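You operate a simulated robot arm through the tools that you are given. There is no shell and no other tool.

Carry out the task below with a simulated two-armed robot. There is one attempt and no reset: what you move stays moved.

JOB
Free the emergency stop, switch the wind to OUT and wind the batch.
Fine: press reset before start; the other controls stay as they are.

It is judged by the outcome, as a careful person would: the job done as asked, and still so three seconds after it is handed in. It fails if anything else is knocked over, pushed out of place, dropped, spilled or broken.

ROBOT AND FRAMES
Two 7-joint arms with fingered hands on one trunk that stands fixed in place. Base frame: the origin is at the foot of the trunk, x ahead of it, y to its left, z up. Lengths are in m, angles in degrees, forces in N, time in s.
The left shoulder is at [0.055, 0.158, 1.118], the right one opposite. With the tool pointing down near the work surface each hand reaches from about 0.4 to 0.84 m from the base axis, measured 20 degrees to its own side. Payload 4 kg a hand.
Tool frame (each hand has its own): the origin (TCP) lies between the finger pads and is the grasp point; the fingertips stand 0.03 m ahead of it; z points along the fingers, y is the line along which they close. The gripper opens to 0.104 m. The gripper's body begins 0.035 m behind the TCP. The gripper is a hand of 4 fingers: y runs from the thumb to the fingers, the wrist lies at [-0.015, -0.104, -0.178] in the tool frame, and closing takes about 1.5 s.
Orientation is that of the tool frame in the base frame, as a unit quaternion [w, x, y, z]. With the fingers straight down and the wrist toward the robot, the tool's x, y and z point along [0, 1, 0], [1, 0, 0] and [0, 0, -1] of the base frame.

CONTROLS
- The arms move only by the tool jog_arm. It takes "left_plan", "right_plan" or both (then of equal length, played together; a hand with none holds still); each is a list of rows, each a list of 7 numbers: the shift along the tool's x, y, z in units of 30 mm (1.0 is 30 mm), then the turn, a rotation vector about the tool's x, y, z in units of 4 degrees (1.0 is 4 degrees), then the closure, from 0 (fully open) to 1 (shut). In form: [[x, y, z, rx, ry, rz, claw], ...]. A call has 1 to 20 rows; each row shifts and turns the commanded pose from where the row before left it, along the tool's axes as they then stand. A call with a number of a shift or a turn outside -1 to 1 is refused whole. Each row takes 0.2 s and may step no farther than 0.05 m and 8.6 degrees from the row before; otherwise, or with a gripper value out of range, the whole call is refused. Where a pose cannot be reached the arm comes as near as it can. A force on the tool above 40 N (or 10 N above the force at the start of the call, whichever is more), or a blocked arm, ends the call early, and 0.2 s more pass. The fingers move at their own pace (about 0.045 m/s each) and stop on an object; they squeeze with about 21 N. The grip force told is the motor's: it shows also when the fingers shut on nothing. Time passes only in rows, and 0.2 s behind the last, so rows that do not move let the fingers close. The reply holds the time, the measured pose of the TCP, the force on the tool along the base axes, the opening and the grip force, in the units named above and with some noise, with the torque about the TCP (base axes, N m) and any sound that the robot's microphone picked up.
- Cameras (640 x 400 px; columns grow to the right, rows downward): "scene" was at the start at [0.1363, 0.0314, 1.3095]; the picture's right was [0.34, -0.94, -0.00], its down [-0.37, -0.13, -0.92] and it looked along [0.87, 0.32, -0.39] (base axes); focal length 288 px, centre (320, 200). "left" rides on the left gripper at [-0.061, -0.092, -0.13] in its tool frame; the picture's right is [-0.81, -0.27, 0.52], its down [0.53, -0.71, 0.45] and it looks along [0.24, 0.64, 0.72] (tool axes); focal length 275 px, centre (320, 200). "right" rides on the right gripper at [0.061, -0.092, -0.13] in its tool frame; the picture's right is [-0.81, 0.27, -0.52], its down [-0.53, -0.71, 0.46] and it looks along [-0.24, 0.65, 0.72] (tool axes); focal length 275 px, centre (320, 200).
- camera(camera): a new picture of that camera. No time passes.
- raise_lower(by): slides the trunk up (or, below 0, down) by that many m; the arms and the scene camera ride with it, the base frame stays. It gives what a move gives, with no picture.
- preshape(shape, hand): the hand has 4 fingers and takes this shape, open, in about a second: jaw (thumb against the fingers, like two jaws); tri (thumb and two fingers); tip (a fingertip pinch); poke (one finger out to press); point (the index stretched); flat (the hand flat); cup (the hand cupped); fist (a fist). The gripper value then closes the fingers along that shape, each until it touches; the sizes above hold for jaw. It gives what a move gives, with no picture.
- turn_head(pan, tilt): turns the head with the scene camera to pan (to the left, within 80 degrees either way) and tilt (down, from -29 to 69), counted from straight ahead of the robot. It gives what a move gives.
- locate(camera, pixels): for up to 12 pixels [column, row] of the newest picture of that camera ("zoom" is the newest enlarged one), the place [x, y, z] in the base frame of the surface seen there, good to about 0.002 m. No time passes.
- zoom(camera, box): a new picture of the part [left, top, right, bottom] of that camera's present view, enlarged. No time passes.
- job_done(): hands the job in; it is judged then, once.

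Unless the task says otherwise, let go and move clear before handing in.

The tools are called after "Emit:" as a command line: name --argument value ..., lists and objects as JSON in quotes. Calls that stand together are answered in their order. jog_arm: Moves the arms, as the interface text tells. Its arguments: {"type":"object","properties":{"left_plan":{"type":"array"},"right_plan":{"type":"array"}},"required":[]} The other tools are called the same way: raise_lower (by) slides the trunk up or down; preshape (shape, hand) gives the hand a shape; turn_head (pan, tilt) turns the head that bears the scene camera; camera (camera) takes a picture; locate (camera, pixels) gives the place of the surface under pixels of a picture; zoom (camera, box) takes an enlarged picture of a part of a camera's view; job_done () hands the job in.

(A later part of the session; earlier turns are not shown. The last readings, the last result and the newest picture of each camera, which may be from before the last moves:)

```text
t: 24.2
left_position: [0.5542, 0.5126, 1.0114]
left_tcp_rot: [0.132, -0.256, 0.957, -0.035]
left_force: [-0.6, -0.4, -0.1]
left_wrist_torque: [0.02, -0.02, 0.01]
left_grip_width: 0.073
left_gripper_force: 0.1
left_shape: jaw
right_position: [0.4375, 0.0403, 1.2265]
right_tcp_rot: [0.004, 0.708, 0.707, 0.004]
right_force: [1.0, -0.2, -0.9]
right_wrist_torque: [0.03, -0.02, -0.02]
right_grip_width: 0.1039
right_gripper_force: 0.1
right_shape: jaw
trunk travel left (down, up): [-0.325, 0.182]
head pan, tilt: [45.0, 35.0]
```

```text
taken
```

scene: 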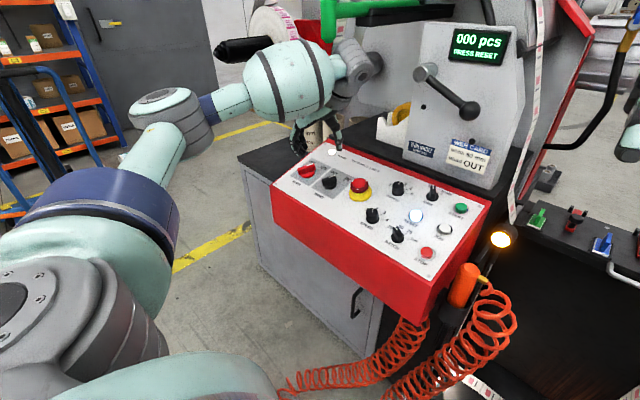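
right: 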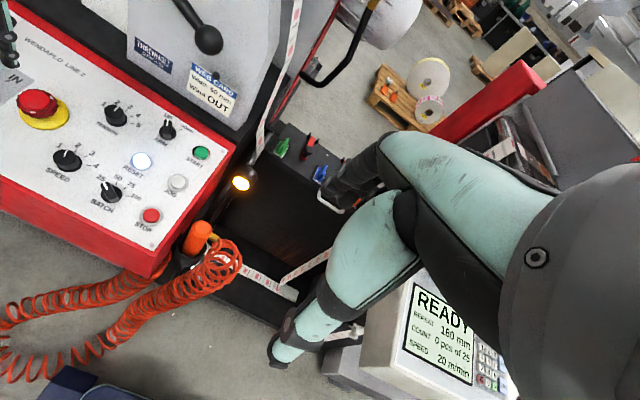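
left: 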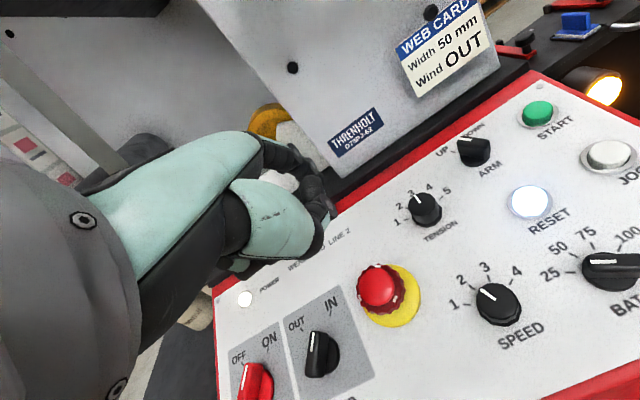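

The wrist follows cleanly to about 118° with no pose error, so the pinch turn is feasible. I'll rotate back to 60° yaw, perpendicular to the handle at IN, and recheck the alignment.

Emit:
jog_arm --left_plan '[[0, 0, 0, 0, 0, 0.967, 0.3], [0, 0, 0, 0, 0, 0.967, 0.3], [0, 0, 0, 0, 0, 0.967, 0.3], [0, 0, 0, 0, 0, 0.967, 0.3], [0, 0, 0, 0, 0, 0.967, 0.3], [0, 0, 0, 0, 0, 0.967, 0.3], [0, 0, 0, 0, 0, 0.967, 0.3], [0, 0, 0, 0, 0, 0.967, 0.3], [0, 0, 0, 0, 0, 0.967, 0.3], [0, 0, 0, 0, 0, 0.967, 0.3], [0, 0, 0, 0, 0, 0.967, 0.3], [0, 0, 0, 0, 0, 0.967, 0.3], [0, 0, 0, 0, 0, 0.967, 0.3], [0, 0, 0, 0, 0, 0.967, 0.3], [0, 0, 0, 0, 0, 0.967, 0.3], [0, 0, 0, 0, 0, 0, 0.3]]'

Emit:
camera --camera "left"

Emit:
zoom --camera "scene" --box '[260, 110, 400, 210]'

```text
t: 27.6
left_position: [0.5552, 0.5119, 1.0126]
left_tcp_rot: [0.131, 0.242, 0.961, 0.034]
left_force: [0.3, -0.1, -0.2]
left_wrist_torque: [0.01, -0.01, -0.01]
left_grip_width: 0.073
left_gripper_force: 0.1
left_shape: jaw
right_position: [0.4381, 0.0393, 1.2254]
right_tcp_rot: [0.004, 0.707, 0.707, 0.004]
right_force: [0.1, 0.8, -1.0]
right_wrist_torque: [0.01, -0.03, 0.01]
right_grip_width: 0.104
right_gripper_force: 0.0
right_shape: jaw
trunk travel left (down, up): [-0.325, 0.182]
head pan, tilt: [45.0, 35.0]
```

```text
taken
```

left: 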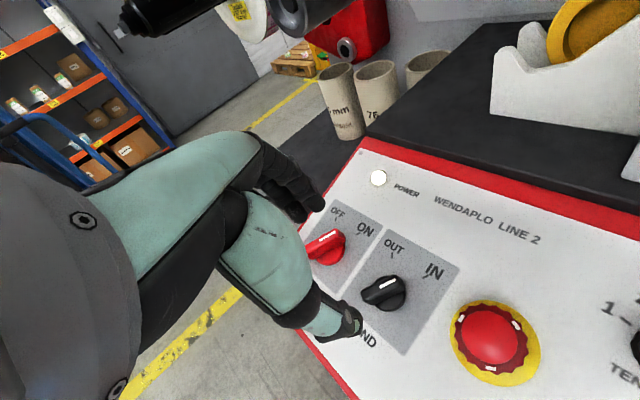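

```text
4.00 times, centred on (330, 160) of scene
```

zoom: 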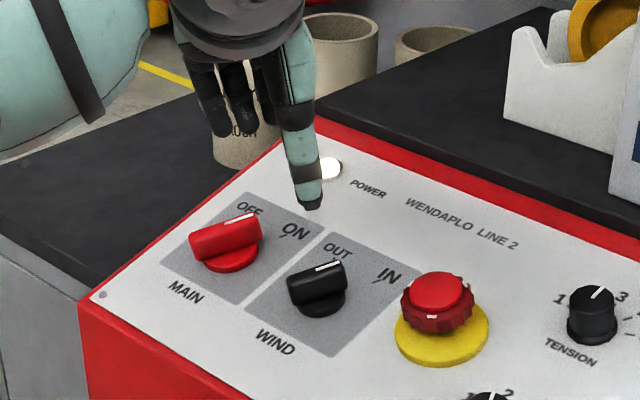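

Yaw is 61.7°, well perpendicular to the handle. I'll measure the knob again from this nearer left view to refine its centre.

Emit:
zoom --camera "left" --box '[330, 225, 480, 345]'

```text
3.33 times, centred on (405, 285) of left
```

zoom: 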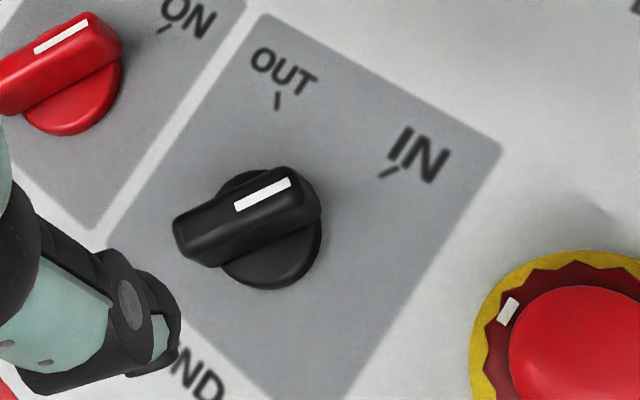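

Emit:
locate --camera "zoom" --pixels '[[178, 225], [295, 175], [290, 182], [238, 205], [215, 262], [318, 215], [245, 245], [276, 100], [390, 171], [255, 172], [180, 215], [290, 280]]'

```text
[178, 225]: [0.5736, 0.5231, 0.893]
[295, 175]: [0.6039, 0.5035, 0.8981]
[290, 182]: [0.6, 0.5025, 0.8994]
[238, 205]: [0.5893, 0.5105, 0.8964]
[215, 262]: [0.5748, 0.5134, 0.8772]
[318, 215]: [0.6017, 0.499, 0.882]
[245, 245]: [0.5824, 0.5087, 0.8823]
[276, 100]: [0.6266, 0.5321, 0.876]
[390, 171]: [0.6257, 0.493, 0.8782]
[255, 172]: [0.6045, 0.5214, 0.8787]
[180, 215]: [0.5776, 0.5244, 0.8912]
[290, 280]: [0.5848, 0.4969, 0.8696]
```

The TCP is on the knob axis to within 1 mm. I'll narrow the opening to about 50 mm to stay clear of the MAIN switch and descend part way, then check.

Emit:
jog_arm --left_plan '[[0, 0, 0, 0, 0, 0, 0.5], [0, 0, 0.6, 0, 0, 0, 0.5], [0, 0, 0.7, 0, 0, 0, 0.5], [0, 0, 0.7, 0, 0, 0, 0.5], [0, 0, 0.6, 0, 0, 0, 0.5], [0, 0, 0, 0, 0, 0, 0.5]]'

Emit:
camera --camera "left"

Emit:
zoom --camera "scene" --box '[260, 110, 400, 210]'

```text
t: 29.0
left_position: [0.5768, 0.5111, 0.9366]
left_tcp_rot: [0.132, 0.242, 0.961, 0.034]
left_force: [-0.7, -0.8, 0.7]
left_wrist_torque: [0.01, 0.01, 0.0]
left_grip_width: 0.0522
left_gripper_force: 0.1
left_shape: jaw
right_position: [0.4364, 0.0393, 1.2257]
right_tcp_rot: [0.005, 0.708, 0.706, 0.005]
right_force: [0.1, 0.5, -0.1]
right_wrist_torque: [0.0, -0.02, 0.03]
right_grip_width: 0.104
right_gripper_force: 0.1
right_shape: jaw
trunk travel left (down, up): [-0.325, 0.182]
head pan, tilt: [45.0, 35.0]
```

```text
taken
```

left: 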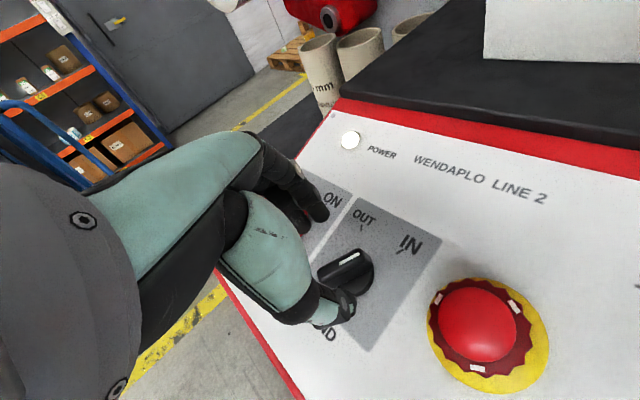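

```text
4.00 times, centred on (330, 160) of scene
```

zoom: 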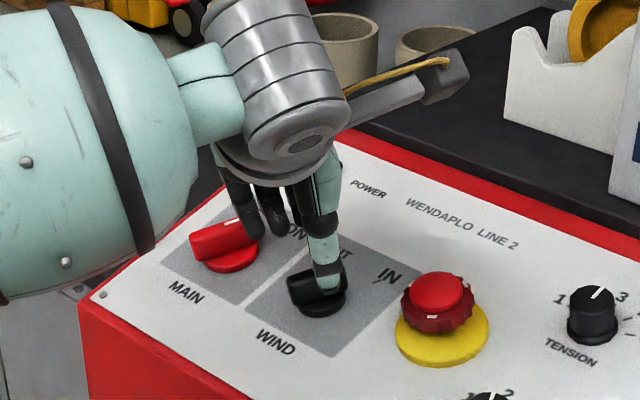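

Fingers hang close to the MAIN switch in the scene view (finger tips near 245,235 and 275,230 in the zoom, MAIN handle at 225,235). I'll measure the clearance before going lower.

Emit:
locate --camera "zoom" --pixels '[[246, 236], [240, 215], [272, 232], [280, 225], [322, 285], [328, 265], [310, 285], [205, 245], [250, 220], [232, 265], [295, 222]]'

Emit:
zoom --camera "scene" --box '[295, 145, 355, 195]'

Emit:
zoom --camera "left" --box '[250, 160, 400, 350]'

```text
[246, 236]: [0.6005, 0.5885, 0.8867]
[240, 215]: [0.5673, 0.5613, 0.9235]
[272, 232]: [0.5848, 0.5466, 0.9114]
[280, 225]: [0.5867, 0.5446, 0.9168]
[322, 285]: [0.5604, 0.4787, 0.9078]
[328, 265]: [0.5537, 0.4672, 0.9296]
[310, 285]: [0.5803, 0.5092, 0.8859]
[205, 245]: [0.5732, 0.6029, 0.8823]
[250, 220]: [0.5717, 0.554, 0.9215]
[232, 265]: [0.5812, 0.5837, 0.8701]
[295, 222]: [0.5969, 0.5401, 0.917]
```

```text
8.00 times, centred on (325, 170) of scene
```

zoom: 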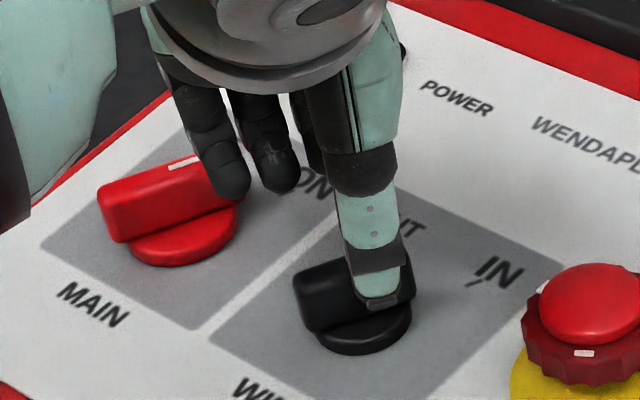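

```text
2.11 times, centred on (325, 255) of left
```

zoom: 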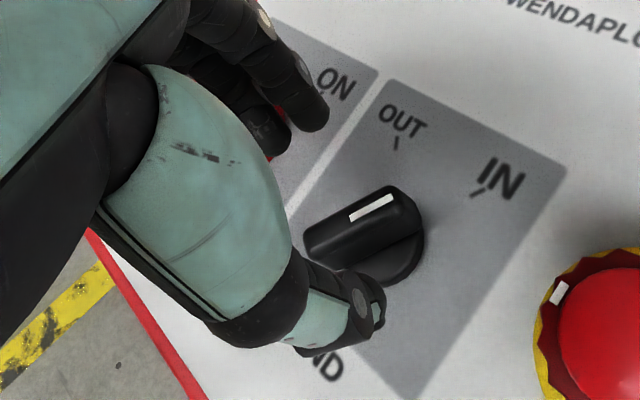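

The nearest finger clears the MAIN handle by about 2 cm, and the handle lies between thumb and fingers. I'll go down the last 27 mm and close on it.

Emit:
jog_arm --left_plan '[[0, 0, 0.4, 0, 0, 0, 0.5], [0, 0, 0.3, 0, 0, 0, 0.5], [0, 0, 0.2, 0, 0, 0, 0.5], [0, 0, 0, 0, 0, 0, 0.5]]'

Emit:
zoom --camera "left" --box '[230, 160, 410, 360]'

Emit:
zoom --camera "scene" --box '[285, 140, 365, 205]'

```text
t: 30.0
left_position: [0.583, 0.5124, 0.9097]
left_tcp_rot: [0.131, 0.242, 0.961, 0.034]
left_force: [-1.1, -0.7, 0.0]
left_wrist_torque: [0.04, 0.0, -0.03]
left_grip_width: 0.0525
left_gripper_force: 0.0
left_shape: jaw
right_position: [0.4369, 0.0396, 1.2269]
right_tcp_rot: [0.005, 0.708, 0.706, 0.004]
right_force: [-0.6, 0.5, 0.1]
right_wrist_torque: [-0.02, -0.03, -0.04]
right_grip_width: 0.1038
right_gripper_force: 0.0
right_shape: jaw
trunk travel left (down, up): [-0.325, 0.182]
head pan, tilt: [45.0, 35.0]
```

```text
2.00 times, centred on (320, 260) of left
```

zoom: 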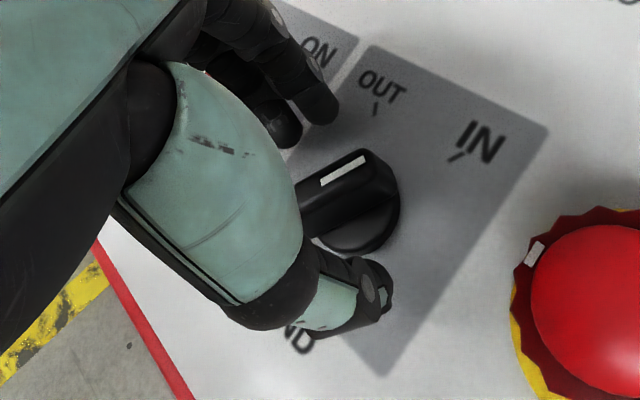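

```text
6.15 times, centred on (325, 172) of scene
```

zoom: 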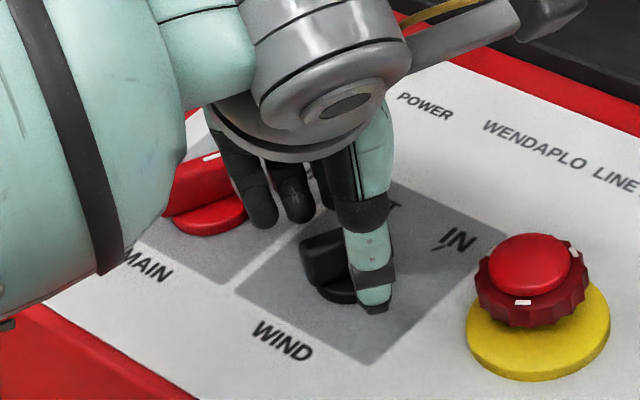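

The hand straddles the handle on-axis with no contact. Now I'll close on it.

Emit:
jog_arm --left_plan '[[0, 0, 0, 0, 0, 0, 0.8], [0, 0, 0, 0, 0, 0, 1], [0, 0, 0, 0, 0, 0, 1], [0, 0, 0, 0, 0, 0, 1], [0, 0, 0, 0, 0, 0, 1], [0, 0, 0, 0, 0, 0, 1]]'

Emit:
zoom --camera "left" --box '[230, 160, 410, 360]'

Emit:
zoom --camera "scene" --box '[285, 140, 365, 205]'

```text
t: 31.4
left_position: [0.5832, 0.5119, 0.9104]
left_tcp_rot: [0.132, 0.242, 0.961, 0.033]
left_force: [-1.0, -2.2, -0.9]
left_wrist_torque: [0.01, 0.02, 0.04]
left_grip_width: 0.0081
left_gripper_force: 20.8
left_shape: jaw
right_position: [0.4382, 0.0404, 1.2265]
right_tcp_rot: [0.004, 0.708, 0.706, 0.004]
right_force: [-0.9, 0.7, -0.2]
right_wrist_torque: [-0.03, -0.02, 0.02]
right_grip_width: 0.1041
right_gripper_force: 0.0
right_shape: jaw
trunk travel left (down, up): [-0.325, 0.182]
head pan, tilt: [45.0, 35.0]
```

```text
2.00 times, centred on (320, 260) of left
```

zoom: 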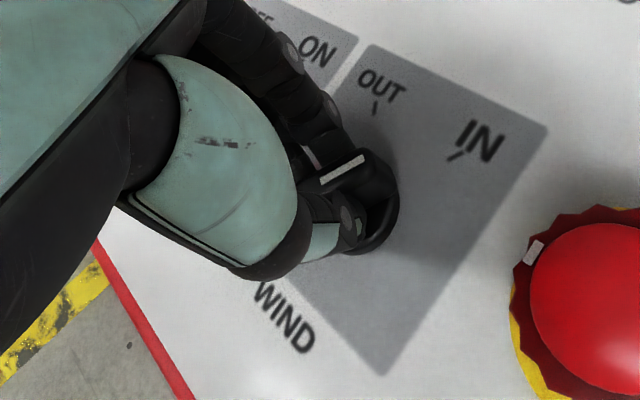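

```text
6.15 times, centred on (325, 172) of scene
```

zoom: 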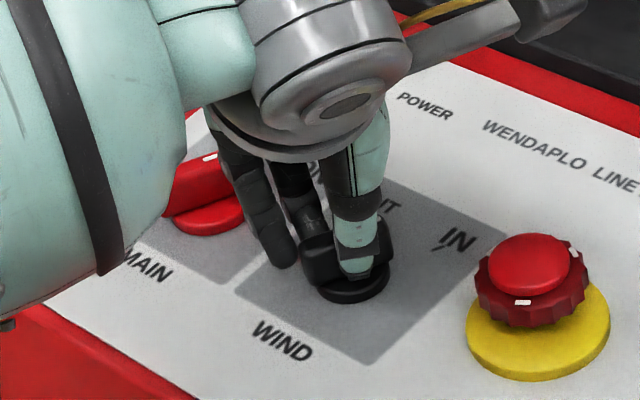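

The handle is pinched (8 mm, 21 N), side force 2 N. I'll now turn counter-clockwise 60° toward OUT.

Emit:
jog_arm --left_plan '[[0, 0, 0, 0, 0, -1, 1], [0, 0, 0, 0, 0, -1, 1], [0, 0, 0, 0, 0, -1, 1], [0, 0, 0, 0, 0, -1, 1], [0, 0, 0, 0, 0, -1, 1], [0, 0, 0, 0, 0, -1, 1], [0, 0, 0, 0, 0, -1, 1], [0, 0, 0, 0, 0, -1, 1], [0, 0, 0, 0, 0, -1, 1], [0, 0, 0, 0, 0, -1, 1], [0, 0, 0, 0, 0, -1, 1], [0, 0, 0, 0, 0, -1, 1], [0, 0, 0, 0, 0, -1, 1], [0, 0, 0, 0, 0, -1, 1], [0, 0, 0, 0, 0, -1, 1], [0, 0, 0, 0, 0, 0, 1]]'

Emit:
camera --camera "left"

Emit:
camera --camera "scene"

Emit:
zoom --camera "scene" --box '[285, 140, 365, 205]'

```text
t: 34.8
left_position: [0.5831, 0.5118, 0.9099]
left_tcp_rot: [0.131, -0.272, 0.953, -0.037]
left_force: [-0.2, -2.7, -1.2]
left_wrist_torque: [-0.04, 0.03, 0.01]
left_grip_width: 0.0083
left_gripper_force: 21.0
left_shape: jaw
right_position: [0.436, 0.0403, 1.2246]
right_tcp_rot: [0.004, 0.707, 0.707, 0.004]
right_force: [0.5, 0.6, 0.0]
right_wrist_torque: [-0.01, -0.01, -0.02]
right_grip_width: 0.1039
right_gripper_force: 0.0
right_shape: jaw
trunk travel left (down, up): [-0.325, 0.182]
head pan, tilt: [45.0, 35.0]
```

```text
taken
```

left: 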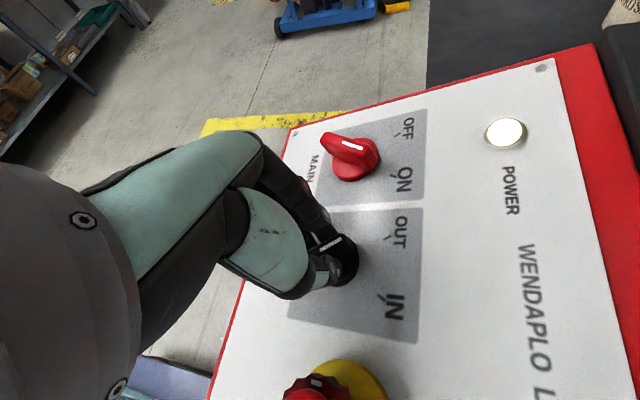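

```text
taken
```

scene: 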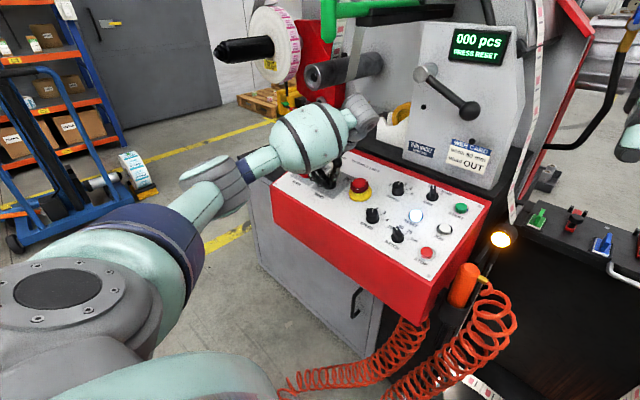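

```text
6.15 times, centred on (325, 172) of scene
```

zoom: 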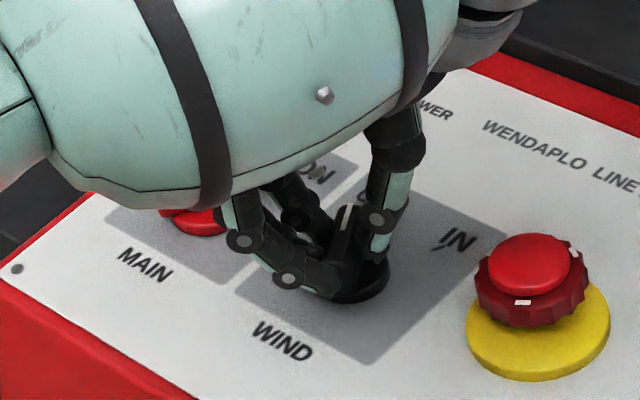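

The handle has turned with the hand (white line at (330,243) in the left view, aimed toward OUT) with little residual torque. I'll open only half way to keep clear of the E-stop, lift off, and check.

Emit:
jog_arm --left_plan '[[0, 0, 0, 0, 0, 0, 0.7], [0, 0, 0, 0, 0, 0, 0.5], [0, 0, 0, 0, 0, 0, 0.5], [0, 0, 0, 0, 0, 0, 0.5], [0, 0, -0.4, 0, 0, 0, 0.5], [0, 0, -0.8, 0, 0, 0, 0.5], [0, 0, -1, 0, 0, 0, 0.5], [0, 0, -1, 0, 0, 0, 0.5], [0, 0, 0, 0, 0, 0, 0.5]]'

Emit:
camera --camera "left"

Emit:
zoom --camera "scene" --box '[260, 130, 380, 220]'

```text
t: 36.8
left_position: [0.5584, 0.5135, 1.0025]
left_tcp_rot: [0.131, -0.272, 0.953, -0.036]
left_force: [0.7, 0.7, 0.3]
left_wrist_torque: [0.0, 0.0, -0.03]
left_grip_width: 0.0514
left_gripper_force: 0.0
left_shape: jaw
right_position: [0.4377, 0.0414, 1.2259]
right_tcp_rot: [0.004, 0.708, 0.706, 0.004]
right_force: [1.0, 0.0, 0.5]
right_wrist_torque: [-0.03, -0.03, 0.01]
right_grip_width: 0.1037
right_gripper_force: 0.0
right_shape: jaw
trunk travel left (down, up): [-0.325, 0.182]
head pan, tilt: [45.0, 35.0]
```

```text
taken
```

left: 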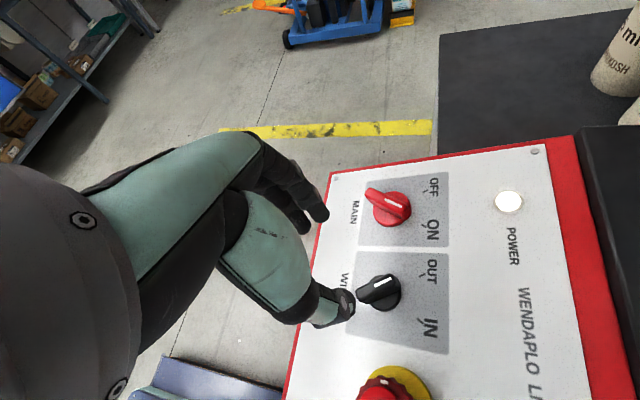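

```text
4.44 times, centred on (320, 175) of scene
```

zoom: 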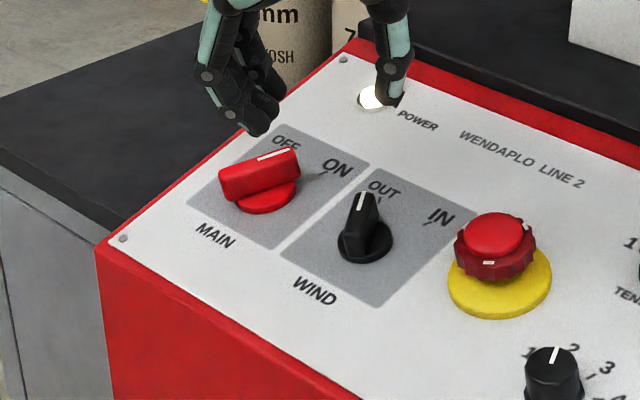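

WIND now points at OUT; MAIN still points at ON, and the E-stop is still up. Next I'll unwind the wrist back to roughly 0° yaw at this height before moving over to RESET.

Emit:
jog_arm --left_plan '[[0, 0, 0, 0, 0, 1, 0.5], [0, 0, 0, 0, 0, 1, 0.5], [0, 0, 0, 0, 0, 1, 0.5], [0, 0, 0, 0, 0, 1, 0.5], [0, 0, 0, 0, 0, 1, 0.5], [0, 0, 0, 0, 0, 1, 0.5], [0, 0, 0, 0, 0, 1, 0.5], [0, 0, 0, 0, 0, 1, 0.5], [0, 0, 0, 0, 0, 1, 0.5], [0, 0, 0, 0, 0, 1, 0.5], [0, 0, 0, 0, 0, 1, 0.5], [0, 0, 0, 0, 0, 1, 0.5], [0, 0, 0, 0, 0, 1, 0.5], [0, 0, 0, 0, 0, 1, 0.5], [0, 0, 0, 0, 0, 1, 0.5], [0, 0, 0, 0, 0, 1, 0.5], [0, 0, 0, 0, 0, 1, 0.5], [0, 0, 0, 0, 0, 1, 0.5], [0, 0, 0, 0, 0, 1, 0.5], [0, 0, 0, 0, 0, 1, 0.5]]'

Emit:
jog_arm --left_plan '[[0, 0, 0, 0, 0, 1, 0.5], [0, 0, 0, 0, 0, 1, 0.5], [0, 0, 0, 0, 0, 1, 0.5], [0, 0, 0, 0, 0, 1, 0.5], [0, 0, 0, 0, 0, 1, 0.5], [0, 0, 0, 0, 0, 1, 0.5], [0, 0, 0, 0, 0, 1, 0.5], [0, 0, 0, 0, 0, 1, 0.5], [0, 0, 0, 0, 0, 1, 0.5], [0, 0, 0, 0, 0, 1, 0.5], [0, 0, 0, 0, 0, 0, 0.5]]'

Emit:
camera --camera "scene"

```text
t: 41.0
left_position: [0.556, 0.513, 1.0021]
left_tcp_rot: [0.124, 0.405, 0.904, 0.056]
left_force: [0.3, -0.6, 0.1]
left_wrist_torque: [0.0, 0.02, 0.01]
left_grip_width: 0.0515
left_gripper_force: 0.0
left_shape: jaw
right_position: [0.4373, 0.0399, 1.2263]
right_tcp_rot: [0.004, 0.708, 0.707, 0.005]
right_force: [-0.8, -0.8, -0.4]
right_wrist_torque: [0.01, -0.01, 0.0]
right_grip_width: 0.1038
right_gripper_force: 0.0
right_shape: jaw
trunk travel left (down, up): [-0.325, 0.182]
head pan, tilt: [45.0, 35.0]
```

```text
t: 43.4
left_position: [0.5594, 0.5113, 1.0017]
left_tcp_rot: [0.098, 0.69, 0.711, 0.095]
left_force: [0.1, 0.1, 0.3]
left_wrist_torque: [-0.01, 0.01, 0.01]
left_grip_width: 0.0514
left_gripper_force: 0.1
left_shape: jaw
right_position: [0.436, 0.0394, 1.2262]
right_tcp_rot: [0.004, 0.708, 0.707, 0.004]
right_force: [-0.4, 0.5, -0.6]
right_wrist_torque: [0.04, -0.03, 0.0]
right_grip_width: 0.1039
right_gripper_force: 0.0
right_shape: jaw
trunk travel left (down, up): [-0.325, 0.182]
head pan, tilt: [45.0, 35.0]
```

```text
taken
```

scene: 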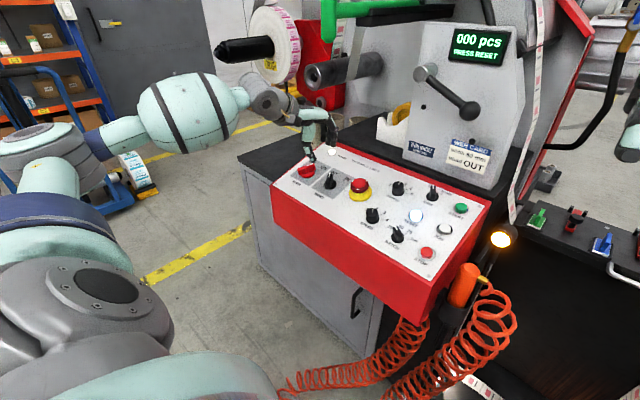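

Yaw is back to about 2° and nothing else moved. I'll form the poke and carry the hand over to a hover above RESET, about 12 cm off the panel.

Emit:
preshape --shape "poke" --hand "left"

Emit:
jog_arm --left_plan '[[-0.891, 0.066, 0, 0, 0, 0, 0], [-0.891, 0.066, 0, 0, 0, 0, 0], [-0.891, 0.066, 0, 0, 0, 0, 0], [-0.891, 0.066, 0, 0, 0, 0, 0], [-0.891, 0.066, 0, 0, 0, 0, 0], [-0.891, 0.066, 0, 0, 0, 0, 0], [-0.891, 0.066, 0, 0, 0, 0, 0], [-0.891, 0.066, 0, 0, 0, 0, 0], [-0.891, 0.066, 0, 0, 0, 0, 0], [0, 0, 0, 0, 0, 0, 0]]'

Emit:
turn_head --pan 20 --tilt 30

Emit:
camera --camera "scene"

Emit:
camera --camera "left"

Emit:
camera --camera "right"

```text
t: 44.3
left_position: [0.5583, 0.5116, 1.0024]
left_tcp_rot: [0.098, 0.689, 0.711, 0.094]
left_force: [-0.4, -0.2, -0.1]
left_wrist_torque: [0.04, -0.03, 0.0]
left_grip_width: 0.0001
left_gripper_force: 0.1
left_shape: poke
right_position: [0.4372, 0.04, 1.2257]
right_tcp_rot: [0.004, 0.708, 0.706, 0.005]
right_force: [-0.8, 0.8, 0.9]
right_wrist_torque: [0.05, 0.03, -0.05]
right_grip_width: 0.1041
right_gripper_force: 0.1
right_shape: jaw
trunk travel left (down, up): [-0.325, 0.182]
head pan, tilt: [45.0, 35.0]
```

```text
t: 46.5
left_position: [0.5817, 0.2739, 1.0088]
left_tcp_rot: [0.098, 0.689, 0.711, 0.095]
left_force: [-1.1, -0.9, -0.6]
left_wrist_torque: [0.0, 0.02, -0.01]
left_grip_width: 0.0001
left_gripper_force: 0.1
left_shape: poke
right_position: [0.4356, 0.0409, 1.2251]
right_tcp_rot: [0.005, 0.708, 0.706, 0.003]
right_force: [0.3, -0.1, 0.6]
right_wrist_torque: [-0.01, 0.01, -0.01]
right_grip_width: 0.104
right_gripper_force: 0.1
right_shape: jaw
trunk travel left (down, up): [-0.325, 0.182]
head pan, tilt: [45.0, 35.0]
```

```text
t: 47.4
left_position: [0.5822, 0.2736, 1.0101]
left_tcp_rot: [0.097, 0.689, 0.712, 0.096]
left_force: [-0.1, -0.2, -0.6]
left_wrist_torque: [0.01, 0.01, 0.02]
left_grip_width: 0.0
left_gripper_force: 0.1
left_shape: poke
right_position: [0.4378, 0.0398, 1.2265]
right_tcp_rot: [0.004, 0.708, 0.707, 0.004]
right_force: [-0.7, -0.5, -0.1]
right_wrist_torque: [0.0, -0.01, -0.01]
right_grip_width: 0.104
right_gripper_force: 0.0
right_shape: jaw
trunk travel left (down, up): [-0.325, 0.182]
head pan, tilt: [20.0, 30.0]
```

```text
taken
```

scene: 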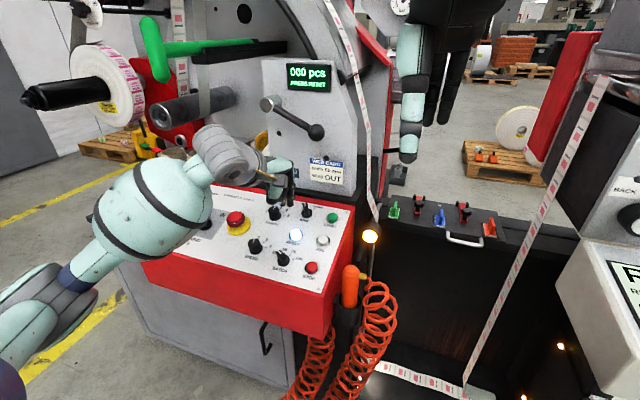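

```text
taken
```

left: 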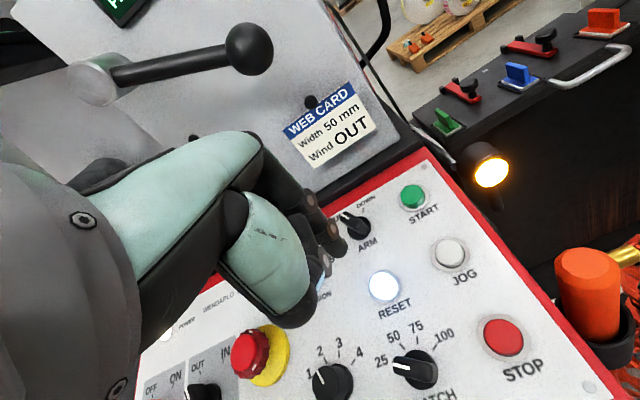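

```text
taken
```

right: 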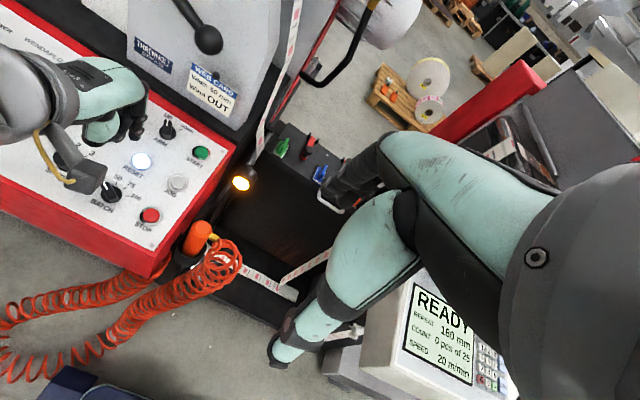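

The hand is near RESET now and the display still reads "PRESS RESET". I'll zoom in on the fingertips from the scene and right cameras to calibrate the pressing tip.

Emit:
zoom --camera "right" --box '[70, 50, 230, 230]'

Emit:
zoom --camera "scene" --box '[250, 150, 350, 280]'

```text
2.22 times, centred on (150, 140) of right
```

zoom: 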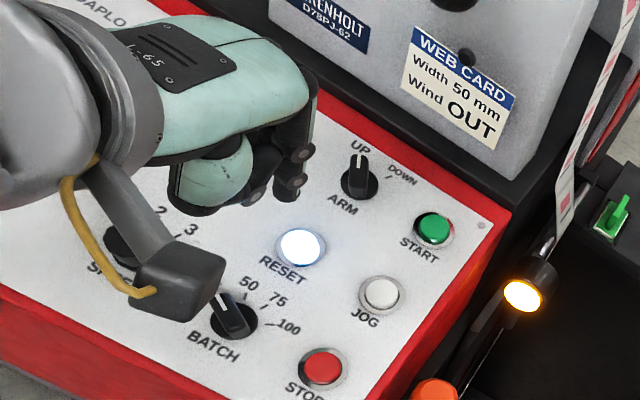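

```text
3.08 times, centred on (300, 215) of scene
```

zoom: 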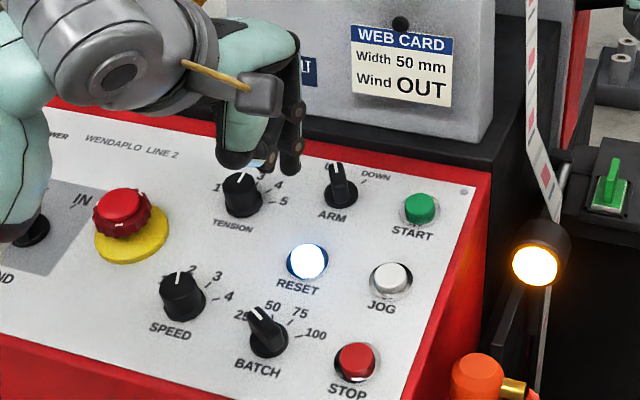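

I'll enlarge the fingertip itself (around scene pixel 290,205) to see which tips stick out.

Emit:
zoom --camera "right" --box '[110, 80, 160, 120]'

Emit:
zoom --camera "scene" --box '[268, 170, 308, 212]'

Emit:
locate --camera "zoom" --pixels '[[330, 330], [300, 320], [360, 320], [340, 345], [270, 310], [250, 300], [280, 320], [320, 250], [350, 250]]'

```text
10.00 times, centred on (135, 100) of right
```

zoom: 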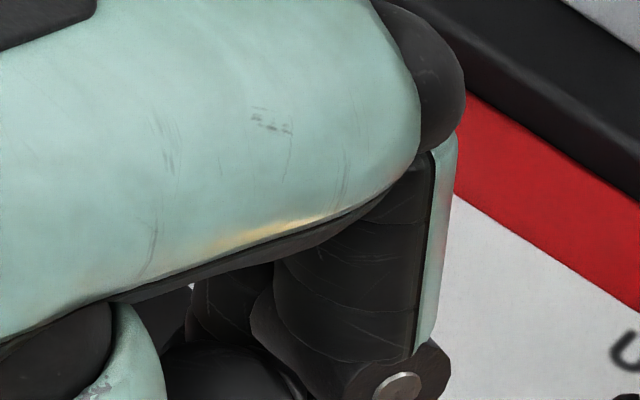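

```text
9.52 times, centred on (288, 191) of scene
```

zoom: 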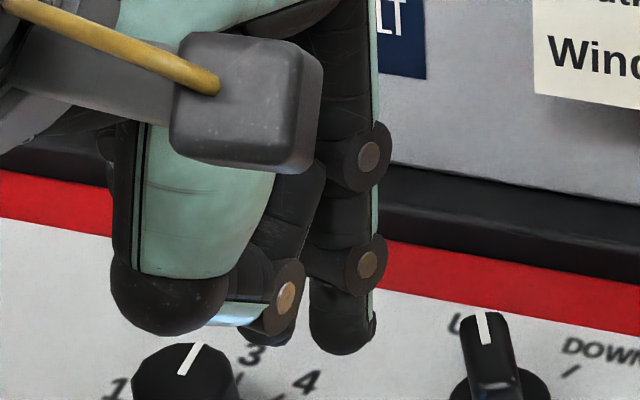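

```text
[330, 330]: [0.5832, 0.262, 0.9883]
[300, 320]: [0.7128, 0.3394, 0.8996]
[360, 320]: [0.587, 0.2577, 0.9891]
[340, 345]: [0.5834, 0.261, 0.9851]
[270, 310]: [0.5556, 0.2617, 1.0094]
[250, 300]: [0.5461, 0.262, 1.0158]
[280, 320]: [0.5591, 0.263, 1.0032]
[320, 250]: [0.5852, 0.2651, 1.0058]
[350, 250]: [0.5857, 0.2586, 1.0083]
```

Emit:
zoom --camera "right" --box '[105, 95, 165, 145]'

Emit:
locate --camera "zoom" --pixels '[[330, 330], [300, 320], [360, 320], [340, 345], [270, 310], [250, 300], [280, 320], [320, 250], [350, 250]]'

```text
8.00 times, centred on (135, 120) of right
```

zoom: 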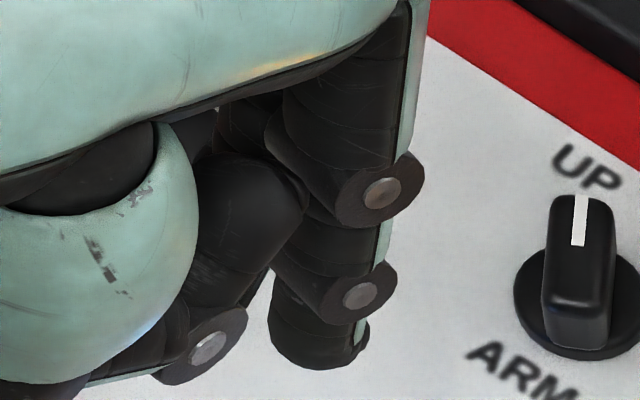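

```text
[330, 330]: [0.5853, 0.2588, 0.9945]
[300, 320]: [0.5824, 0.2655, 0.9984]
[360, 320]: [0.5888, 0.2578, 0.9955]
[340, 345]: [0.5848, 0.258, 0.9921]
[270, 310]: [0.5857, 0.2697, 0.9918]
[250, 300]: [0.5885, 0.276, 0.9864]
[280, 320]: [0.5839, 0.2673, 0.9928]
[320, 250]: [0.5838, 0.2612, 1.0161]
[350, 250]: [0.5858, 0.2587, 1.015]
```

Two fingers extend in this shape, index at tool x≈–8 mm and a second at about +9 mm, both tips about 27 mm ahead of the TCP. I'll measure the RESET and START button tops precisely from the left camera.

Emit:
zoom --camera "left" --box '[340, 170, 480, 310]'

Emit:
locate --camera "left" --pixels '[[384, 286], [376, 286], [392, 286], [384, 278], [384, 295], [370, 290], [413, 196], [405, 196], [421, 196], [413, 188], [413, 204], [420, 300]]'

```text
2.86 times, centred on (410, 240) of left
```

zoom: 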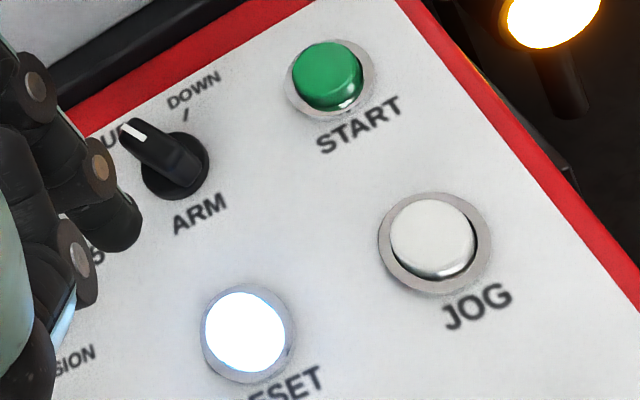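

```text
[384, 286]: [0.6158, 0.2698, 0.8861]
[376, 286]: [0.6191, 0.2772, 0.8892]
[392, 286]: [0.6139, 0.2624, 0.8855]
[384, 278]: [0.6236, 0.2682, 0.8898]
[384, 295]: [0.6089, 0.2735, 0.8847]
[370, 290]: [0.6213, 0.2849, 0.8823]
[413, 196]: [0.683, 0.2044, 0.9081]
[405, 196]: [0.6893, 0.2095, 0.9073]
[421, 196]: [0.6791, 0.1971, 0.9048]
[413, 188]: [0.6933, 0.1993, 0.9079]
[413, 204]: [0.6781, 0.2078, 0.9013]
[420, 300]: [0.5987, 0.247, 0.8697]
```

RESET's top is at (0.6165, 0.270, 0.8875) and START's at (0.685, 0.203, 0.9075). I'll shift slightly so the index is over RESET and descend to just above the button.

Emit:
jog_arm --left_plan '[[0.08, 0.03, 0.8, 0, 0, 0, 0], [0, 0, 0.8, 0, 0, 0, 0], [0, 0, 0.8, 0, 0, 0, 0], [0, 0, 0.6, 0, 0, 0, 0], [0, 0, 0, 0, 0, 0, 0]]'

Emit:
zoom --camera "left" --box '[240, 160, 440, 340]'

Emit:
zoom --camera "right" --box '[85, 90, 205, 200]'

Emit:
zoom --camera "scene" --box '[250, 180, 340, 260]'

```text
t: 48.6
left_position: [0.6071, 0.275, 0.9227]
left_tcp_rot: [0.097, 0.689, 0.712, 0.096]
left_force: [-0.4, -0.1, 0.1]
left_wrist_torque: [0.02, 0.0, 0.03]
left_grip_width: 0.0004
left_gripper_force: 0.0
left_shape: poke
right_position: [0.4372, 0.0404, 1.2267]
right_tcp_rot: [0.004, 0.708, 0.706, 0.004]
right_force: [0.0, -0.4, 0.1]
right_wrist_torque: [-0.02, 0.04, 0.01]
right_grip_width: 0.1037
right_gripper_force: 0.1
right_shape: jaw
trunk travel left (down, up): [-0.325, 0.182]
head pan, tilt: [20.0, 30.0]
```

```text
2.22 times, centred on (340, 250) of left
```

zoom: 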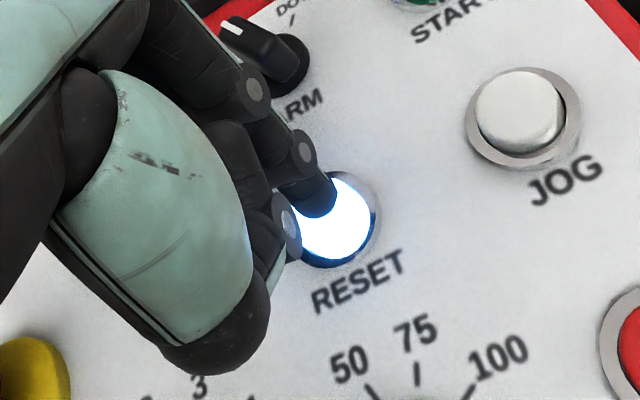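

```text
3.64 times, centred on (145, 145) of right
```

zoom: 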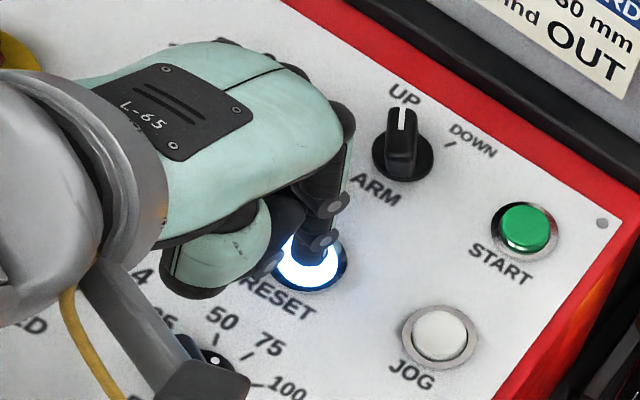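

```text
5.00 times, centred on (295, 220) of scene
```

zoom: 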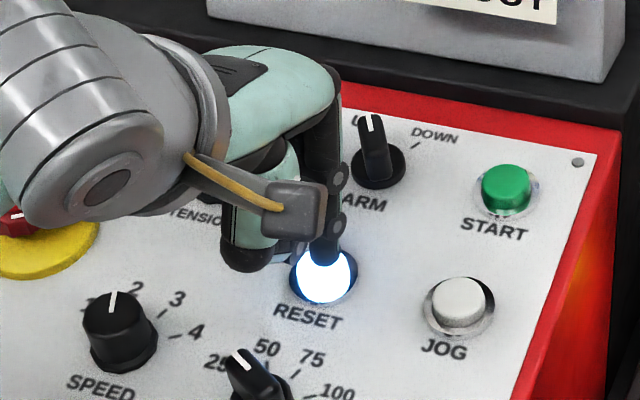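

The index tip sits right over the lit RESET button with no contact yet. I'll press down gently in small steps, about 12 mm of travel, and watch the force.

Emit:
jog_arm --left_plan '[[0, 0, 0.1, 0, 0, 0, 0], [0, 0, 0.1, 0, 0, 0, 0], [0, 0, 0.1, 0, 0, 0, 0], [0, 0, 0.08, 0, 0, 0, 0]]'

Emit:
camera --camera "scene"

Emit:
zoom --camera "right" --box '[85, 90, 205, 200]'

```text
t: 49.6
left_position: [0.6097, 0.2742, 0.9114]
left_tcp_rot: [0.098, 0.689, 0.712, 0.096]
left_force: [-0.1, -1.2, 1.9]
left_wrist_torque: [-0.02, -0.04, 0.05]
left_grip_width: 0.0
left_gripper_force: 0.1
left_shape: poke
right_position: [0.437, 0.0396, 1.2271]
right_tcp_rot: [0.003, 0.707, 0.707, 0.004]
right_force: [-0.6, 0.0, 0.8]
right_wrist_torque: [0.0, 0.01, 0.02]
right_grip_width: 0.1038
right_gripper_force: 0.0
right_shape: jaw
trunk travel left (down, up): [-0.325, 0.182]
head pan, tilt: [20.0, 30.0]
heard: click
```

```text
taken
```

scene: 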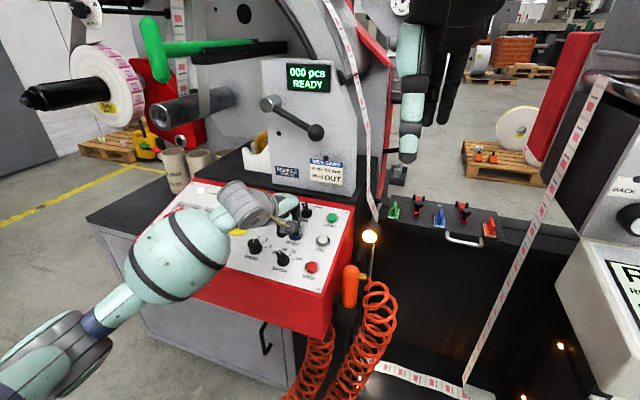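

```text
3.64 times, centred on (145, 145) of right
```

zoom: 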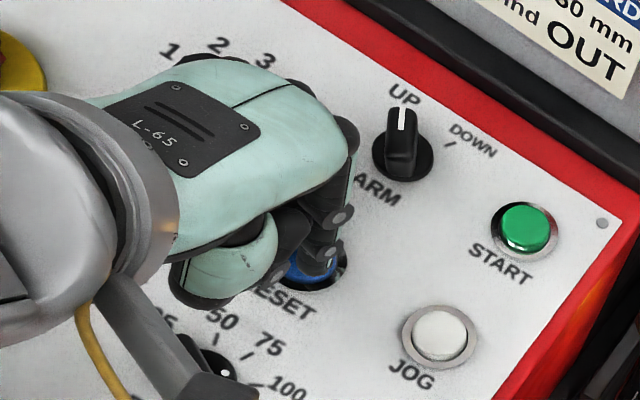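

A click was heard and the display now reads "READY". Before moving to START I'll check the hand's height against the lever ball hanging above it.

Emit:
locate --camera "zoom" --pixels '[[250, 80], [320, 100], [345, 130], [210, 60], [300, 150], [347, 165], [180, 70], [130, 90]]'

Emit:
locate --camera "scene" --pixels '[[316, 131], [316, 138], [310, 133], [322, 131], [316, 125], [300, 123], [285, 114], [270, 104]]'

```text
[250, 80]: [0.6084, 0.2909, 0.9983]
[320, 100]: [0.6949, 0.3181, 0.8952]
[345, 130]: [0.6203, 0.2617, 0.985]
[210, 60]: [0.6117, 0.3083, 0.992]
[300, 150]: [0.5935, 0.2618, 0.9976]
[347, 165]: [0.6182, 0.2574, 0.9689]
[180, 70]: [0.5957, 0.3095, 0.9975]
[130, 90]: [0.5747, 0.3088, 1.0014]
```

```text
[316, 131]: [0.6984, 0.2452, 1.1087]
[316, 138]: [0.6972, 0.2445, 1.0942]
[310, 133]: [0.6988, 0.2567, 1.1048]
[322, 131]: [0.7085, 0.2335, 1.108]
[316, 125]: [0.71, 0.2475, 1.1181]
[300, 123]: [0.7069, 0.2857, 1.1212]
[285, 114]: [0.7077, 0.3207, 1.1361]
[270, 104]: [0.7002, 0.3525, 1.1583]
```

The back of the hand is about 9 cm above the TCP, so at START with a low hover its top is near z≈1.05, well under the ball (bottom ≈1.085). I'll lift 31 mm off RESET, then slide over to START at that low height.

Emit:
jog_arm --left_plan '[[0, 0, -0.5, 0, 0, 0, 0], [0, 0, -0.53, 0, 0, 0, 0], [-0.567, 0.578, 0, 0, 0, 0, 0], [-0.567, 0.578, 0, 0, 0, 0, 0], [-0.567, 0.578, 0, 0, 0, 0, 0], [-0.567, 0.578, 0, 0, 0, 0, 0], [0, 0, 0, 0, 0, 0, 0]]'

Emit:
camera --camera "scene"

Emit:
camera --camera "left"

Emit:
zoom --camera "right" --box '[105, 40, 265, 200]'

```text
t: 51.2
left_position: [0.6691, 0.2077, 0.9619]
left_tcp_rot: [0.098, 0.689, 0.712, 0.095]
left_force: [0.3, 0.3, -0.1]
left_wrist_torque: [-0.04, -0.02, -0.03]
left_grip_width: 0.0
left_gripper_force: 0.1
left_shape: poke
right_position: [0.4364, 0.0411, 1.2264]
right_tcp_rot: [0.005, 0.708, 0.706, 0.003]
right_force: [-0.6, 0.3, 0.2]
right_wrist_torque: [-0.02, -0.01, -0.01]
right_grip_width: 0.1039
right_gripper_force: 0.0
right_shape: jaw
trunk travel left (down, up): [-0.325, 0.182]
head pan, tilt: [20.0, 30.0]
```

```text
taken
```

scene: 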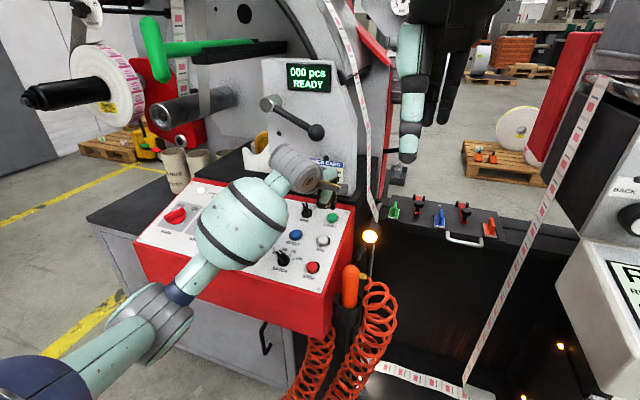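

```text
taken
```

left: 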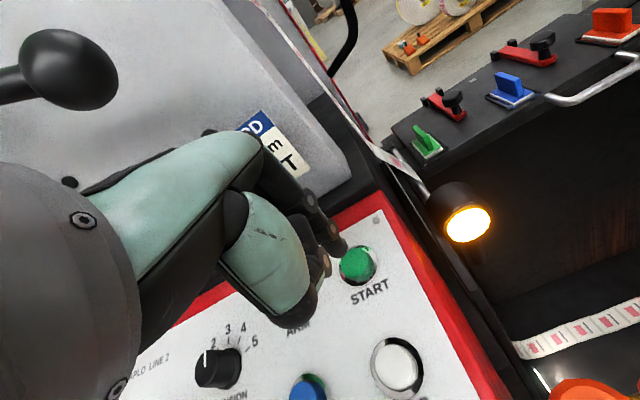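

```text
2.50 times, centred on (185, 120) of right
```

zoom: 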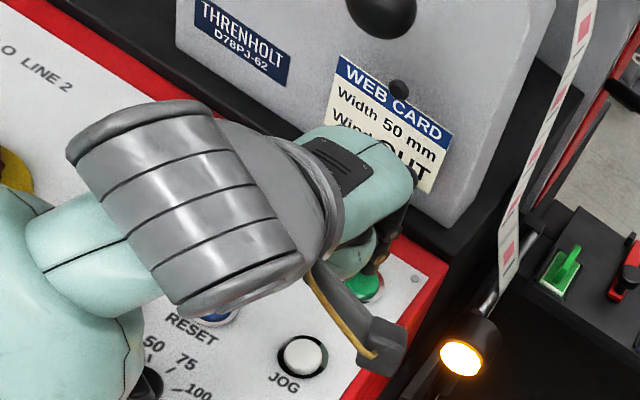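

The fingertip is aligned with START (358,262 in the left view) with 70 mm TCP height, and the display says "READY". I'll come down to just above the button and then press in small steps.

Emit:
jog_arm --left_plan '[[0, 0.03, 0.4, 0, 0, 0, 0], [0, 0, 0.35, 0, 0, 0, 0], [0, 0, 0, 0, 0, 0, 0]]'

Emit:
zoom --camera "left" --box '[240, 160, 440, 340]'

Emit:
zoom --camera "scene" --box '[280, 160, 360, 240]'

```text
t: 52.0
left_position: [0.6774, 0.2081, 0.9401]
left_tcp_rot: [0.097, 0.69, 0.711, 0.095]
left_force: [0.6, -0.6, -0.3]
left_wrist_torque: [0.02, 0.0, 0.0]
left_grip_width: 0.0001
left_gripper_force: 0.1
left_shape: poke
right_position: [0.4376, 0.0408, 1.2259]
right_tcp_rot: [0.004, 0.708, 0.707, 0.004]
right_force: [-0.6, 0.2, -0.3]
right_wrist_torque: [0.01, -0.04, -0.02]
right_grip_width: 0.104
right_gripper_force: 0.0
right_shape: jaw
trunk travel left (down, up): [-0.325, 0.182]
head pan, tilt: [20.0, 30.0]
```

```text
2.22 times, centred on (340, 250) of left
```

zoom: 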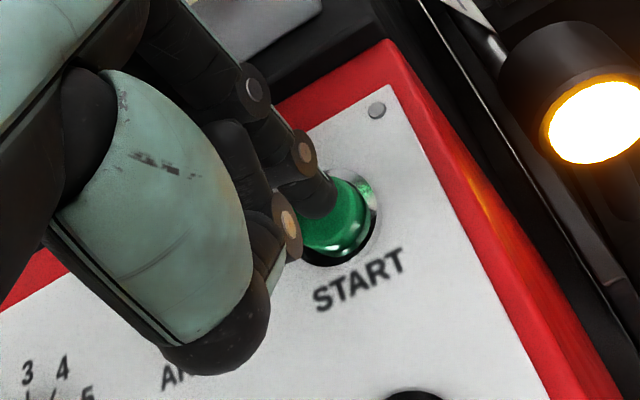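

```text
5.00 times, centred on (320, 200) of scene
```

zoom: 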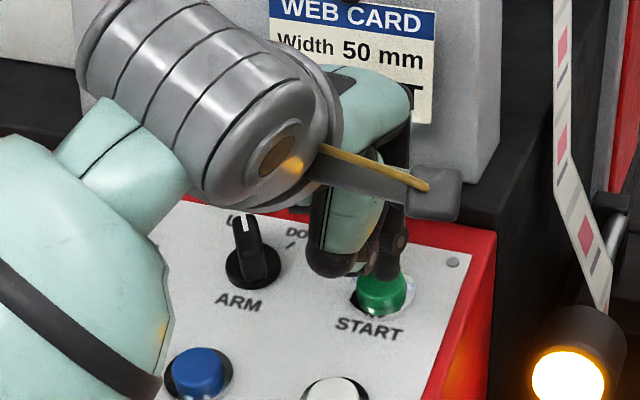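

The index tip is directly over START, a few millimetres above it. Now I'll press.

Emit:
jog_arm --left_plan '[[0, 0, 0.1, 0, 0, 0, 0], [0, 0, 0.1, 0, 0, 0, 0], [0, 0, 0.1, 0, 0, 0, 0]]'

Emit:
camera --camera "scene"

```text
t: 52.8
left_position: [0.6801, 0.2092, 0.9312]
left_tcp_rot: [0.099, 0.689, 0.712, 0.095]
left_force: [0.1, -0.9, 2.2]
left_wrist_torque: [0.01, 0.0, 0.02]
left_grip_width: 0.0001
left_gripper_force: 0.0
left_shape: poke
right_position: [0.4368, 0.0404, 1.2259]
right_tcp_rot: [0.004, 0.708, 0.706, 0.005]
right_force: [0.1, -0.1, -0.9]
right_wrist_torque: [-0.01, 0.02, 0.0]
right_grip_width: 0.1038
right_gripper_force: 0.0
right_shape: jaw
trunk travel left (down, up): [-0.325, 0.182]
head pan, tilt: [20.0, 30.0]
heard: click
```

```text
taken
```

scene: 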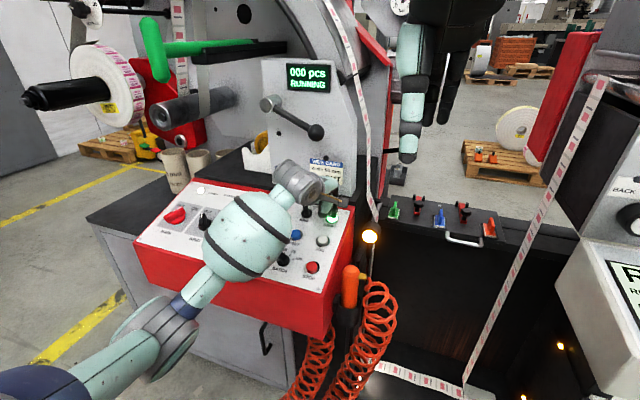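

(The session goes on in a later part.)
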